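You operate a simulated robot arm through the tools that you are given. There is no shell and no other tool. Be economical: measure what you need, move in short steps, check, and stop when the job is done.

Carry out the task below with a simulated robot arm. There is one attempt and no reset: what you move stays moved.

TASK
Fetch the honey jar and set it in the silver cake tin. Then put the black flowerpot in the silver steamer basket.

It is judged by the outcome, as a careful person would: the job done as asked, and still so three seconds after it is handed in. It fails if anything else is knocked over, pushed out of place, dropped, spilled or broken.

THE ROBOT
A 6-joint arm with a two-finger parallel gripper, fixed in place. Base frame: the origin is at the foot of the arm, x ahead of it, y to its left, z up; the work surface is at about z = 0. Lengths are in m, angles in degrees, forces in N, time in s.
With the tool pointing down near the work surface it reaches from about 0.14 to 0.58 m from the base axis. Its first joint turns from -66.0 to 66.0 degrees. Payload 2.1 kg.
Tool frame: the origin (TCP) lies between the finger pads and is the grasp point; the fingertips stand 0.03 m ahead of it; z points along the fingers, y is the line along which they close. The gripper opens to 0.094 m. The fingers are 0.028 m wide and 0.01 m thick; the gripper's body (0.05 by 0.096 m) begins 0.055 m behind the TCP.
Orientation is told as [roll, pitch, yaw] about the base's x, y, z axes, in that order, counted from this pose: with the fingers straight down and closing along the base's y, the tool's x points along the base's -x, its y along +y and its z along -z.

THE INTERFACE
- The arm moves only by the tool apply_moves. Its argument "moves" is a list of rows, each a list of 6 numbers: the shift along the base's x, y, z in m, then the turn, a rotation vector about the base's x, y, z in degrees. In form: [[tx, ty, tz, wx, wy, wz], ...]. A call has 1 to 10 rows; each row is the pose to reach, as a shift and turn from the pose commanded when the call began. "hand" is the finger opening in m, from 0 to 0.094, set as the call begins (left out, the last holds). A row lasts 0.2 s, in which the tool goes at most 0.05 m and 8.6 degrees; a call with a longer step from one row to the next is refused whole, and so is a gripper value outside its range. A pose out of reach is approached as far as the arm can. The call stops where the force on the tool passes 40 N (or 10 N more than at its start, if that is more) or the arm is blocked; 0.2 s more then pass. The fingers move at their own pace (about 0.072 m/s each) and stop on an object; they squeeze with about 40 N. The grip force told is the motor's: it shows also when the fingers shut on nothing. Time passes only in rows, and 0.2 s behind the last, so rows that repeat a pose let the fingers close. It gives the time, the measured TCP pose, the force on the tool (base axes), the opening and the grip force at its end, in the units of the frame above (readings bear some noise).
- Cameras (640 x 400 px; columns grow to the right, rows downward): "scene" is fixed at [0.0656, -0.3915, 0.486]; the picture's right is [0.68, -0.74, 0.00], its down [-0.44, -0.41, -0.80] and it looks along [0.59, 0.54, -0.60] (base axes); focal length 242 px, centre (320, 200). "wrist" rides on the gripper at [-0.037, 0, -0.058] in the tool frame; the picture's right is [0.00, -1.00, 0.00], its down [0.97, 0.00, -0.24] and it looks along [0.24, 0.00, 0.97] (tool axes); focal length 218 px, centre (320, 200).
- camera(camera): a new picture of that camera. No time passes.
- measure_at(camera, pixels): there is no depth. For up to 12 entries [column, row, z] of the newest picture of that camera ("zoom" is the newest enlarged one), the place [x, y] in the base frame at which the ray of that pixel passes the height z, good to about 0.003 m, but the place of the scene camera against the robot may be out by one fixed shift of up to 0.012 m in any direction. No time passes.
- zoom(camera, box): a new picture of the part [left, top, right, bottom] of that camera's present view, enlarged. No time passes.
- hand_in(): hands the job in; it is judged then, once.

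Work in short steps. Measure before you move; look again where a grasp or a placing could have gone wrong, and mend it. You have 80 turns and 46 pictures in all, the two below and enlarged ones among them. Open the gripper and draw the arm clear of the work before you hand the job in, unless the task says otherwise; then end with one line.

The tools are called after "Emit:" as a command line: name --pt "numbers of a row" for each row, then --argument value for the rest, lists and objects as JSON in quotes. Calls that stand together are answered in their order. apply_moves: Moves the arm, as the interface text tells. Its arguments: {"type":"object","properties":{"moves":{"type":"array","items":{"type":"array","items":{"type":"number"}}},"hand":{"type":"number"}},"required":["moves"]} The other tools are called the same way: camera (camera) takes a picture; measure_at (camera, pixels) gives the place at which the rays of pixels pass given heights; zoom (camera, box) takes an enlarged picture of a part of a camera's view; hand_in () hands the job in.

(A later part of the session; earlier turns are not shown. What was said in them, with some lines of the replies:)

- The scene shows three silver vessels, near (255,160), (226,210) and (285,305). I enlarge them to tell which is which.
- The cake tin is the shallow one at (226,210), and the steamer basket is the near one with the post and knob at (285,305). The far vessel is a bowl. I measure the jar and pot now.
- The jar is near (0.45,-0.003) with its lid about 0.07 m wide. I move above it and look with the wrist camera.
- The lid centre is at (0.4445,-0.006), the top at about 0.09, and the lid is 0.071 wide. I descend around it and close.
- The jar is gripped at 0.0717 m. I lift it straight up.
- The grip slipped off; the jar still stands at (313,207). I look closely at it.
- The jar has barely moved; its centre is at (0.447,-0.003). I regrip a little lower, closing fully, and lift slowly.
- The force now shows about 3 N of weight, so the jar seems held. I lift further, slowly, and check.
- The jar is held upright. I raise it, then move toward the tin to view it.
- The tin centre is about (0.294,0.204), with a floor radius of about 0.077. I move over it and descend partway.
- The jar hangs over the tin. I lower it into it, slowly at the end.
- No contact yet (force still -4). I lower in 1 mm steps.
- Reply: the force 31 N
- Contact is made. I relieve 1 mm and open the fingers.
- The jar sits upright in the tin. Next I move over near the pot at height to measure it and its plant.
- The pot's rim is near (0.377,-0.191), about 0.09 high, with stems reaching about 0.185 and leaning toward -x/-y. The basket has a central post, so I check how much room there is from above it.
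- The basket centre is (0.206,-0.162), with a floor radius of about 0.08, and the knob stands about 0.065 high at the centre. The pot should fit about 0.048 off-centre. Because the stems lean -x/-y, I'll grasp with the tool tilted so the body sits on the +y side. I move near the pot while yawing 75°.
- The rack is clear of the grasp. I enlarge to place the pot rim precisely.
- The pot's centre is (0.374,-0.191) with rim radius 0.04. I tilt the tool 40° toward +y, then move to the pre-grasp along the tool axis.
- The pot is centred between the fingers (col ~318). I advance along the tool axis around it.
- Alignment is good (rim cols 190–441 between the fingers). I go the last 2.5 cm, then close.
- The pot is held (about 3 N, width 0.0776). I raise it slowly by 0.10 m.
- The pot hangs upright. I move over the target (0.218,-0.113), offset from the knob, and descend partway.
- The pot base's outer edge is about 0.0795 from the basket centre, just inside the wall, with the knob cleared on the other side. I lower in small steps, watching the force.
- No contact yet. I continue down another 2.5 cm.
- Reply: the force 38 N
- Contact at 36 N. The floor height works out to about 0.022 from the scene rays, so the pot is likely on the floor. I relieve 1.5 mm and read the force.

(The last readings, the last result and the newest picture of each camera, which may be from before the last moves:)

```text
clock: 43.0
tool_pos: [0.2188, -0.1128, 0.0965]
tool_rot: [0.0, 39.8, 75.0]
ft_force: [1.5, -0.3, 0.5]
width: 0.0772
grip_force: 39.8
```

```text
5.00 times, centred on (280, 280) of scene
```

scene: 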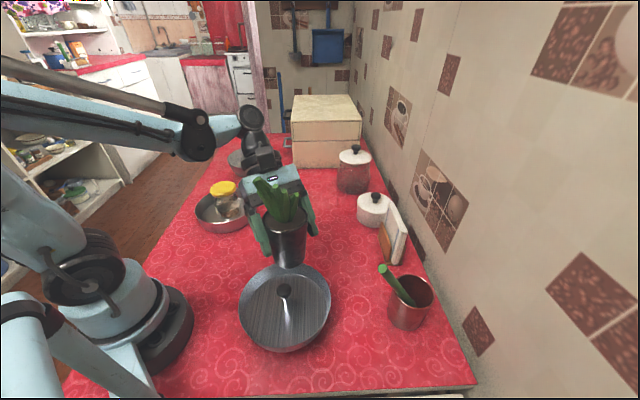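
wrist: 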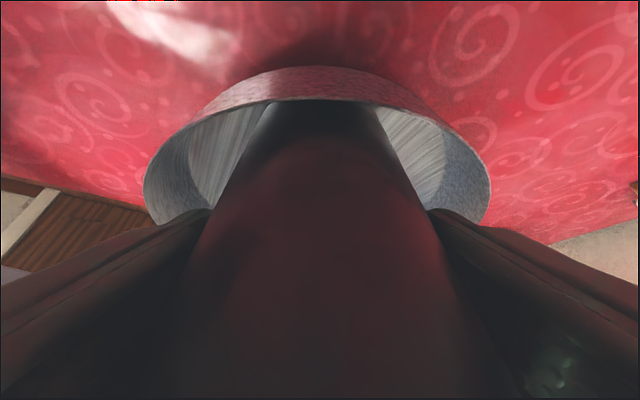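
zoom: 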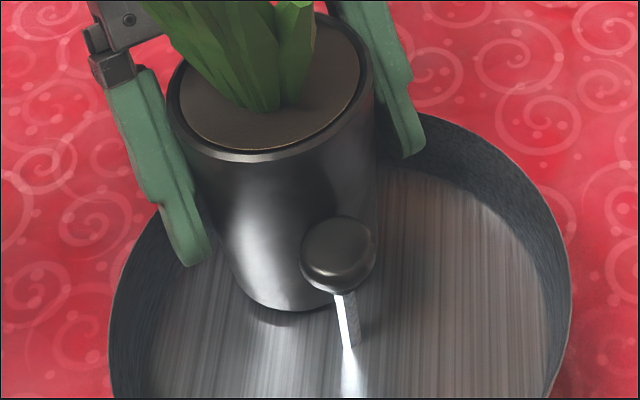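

The weight is supported and the pot sits on the floor. I open and back out along the tool axis.

Emit:
apply_moves --pt "0 0 0 0 0 0" --pt "0 0 0 0 0 0" --pt "0 0 0 0 0 0" --hand 0.094

Emit:
zoom --camera "scene" --box '[230, 220, 340, 350]'

```text
clock: 43.8
tool_pos: [0.2186, -0.1127, 0.0975]
tool_rot: [0.0, 39.9, 75.2]
ft_force: [0.5, 0.1, 0.8]
width: 0.0938
grip_force: 0.1
```

```text
3.08 times, centred on (285, 285) of scene
```

zoom: 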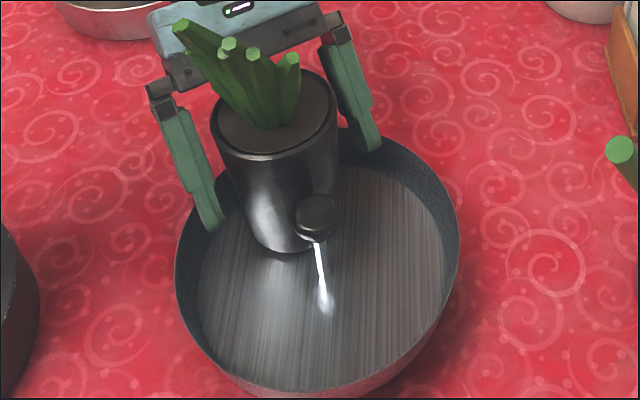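

Emit:
apply_moves --pt "0.0025 0.0093 0.0115 0 0 0" --pt "0.005 0.0186 0.023 0 0 0" --pt "0.0083 0.031 0.0383 0 0 0" --pt "0.0125 0.0466 0.0575 0 0 0" --pt "0.0183 0.0683 0.0843 0 0 0" --pt "0.02 0.075 0.12 0 0 0" --pt "0.02 0.085 0.15 0 0 0" --hand 0.094

Emit:
camera --camera "scene"

Emit:
zoom --camera "scene" --box '[230, 220, 340, 350]'

```text
clock: 45.4
tool_pos: [0.2409, -0.0267, 0.2454]
tool_rot: [0.1, 39.9, 75.0]
ft_force: [-0.5, -0.2, 0.1]
width: 0.0939
grip_force: 0.1
```

```text
9 pictures are left
```

scene: 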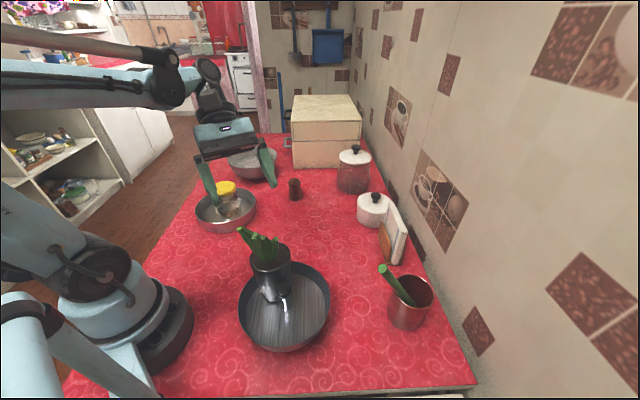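

```text
3.08 times, centred on (285, 285) of scene
```

zoom: 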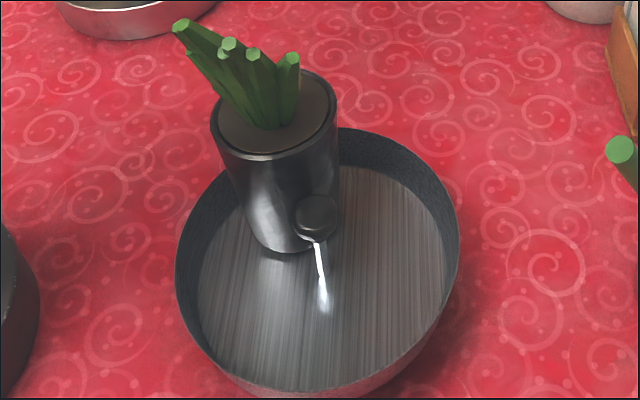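

The pot stands in the basket and the jar in the tin, with everything else in place. I raise the arm clear and check once more.

Emit:
apply_moves --pt "0.01 0.02 0.03 0 0 0" --pt "0.02 0.03 0.06 0 0 0" --pt "0.03 0.04 0.08 0 0 0" --pt "0.03 0.04 0.08 0 0 0" --pt "0.03 0.04 0.08 0 0 0"

Emit:
camera --camera "wrist"

Emit:
zoom --camera "scene" --box '[180, 150, 340, 350]'

```text
clock: 46.6
tool_pos: [0.2685, 0.0115, 0.3276]
tool_rot: [0.1, 39.9, 75.0]
ft_force: [0.4, -0.1, 0.2]
width: 0.0941
grip_force: 0.1
```

```text
7 pictures are left
```

wrist: 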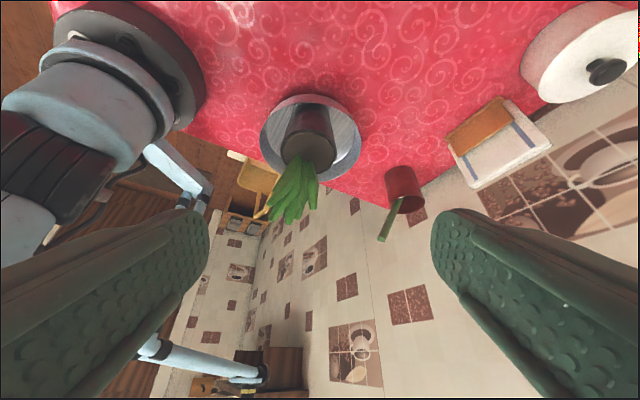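

```text
2.00 times, centred on (260, 250) of scene
```

zoom: 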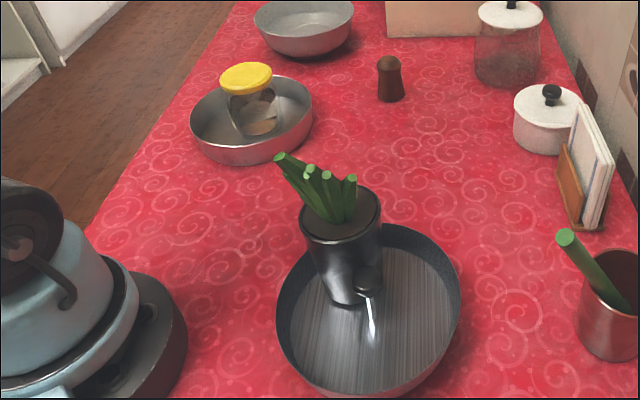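

Both items sit stably in place and the arm is clear, so I hand in.

Emit:
hand_in

```text
The job is handed in.
```

The honey jar is in the silver cake tin and the black flowerpot is in the silver steamer basket, both upright; the jar slipped on the first lift (it stayed upright), and the basket shifted about 3 mm when the pot was set down.
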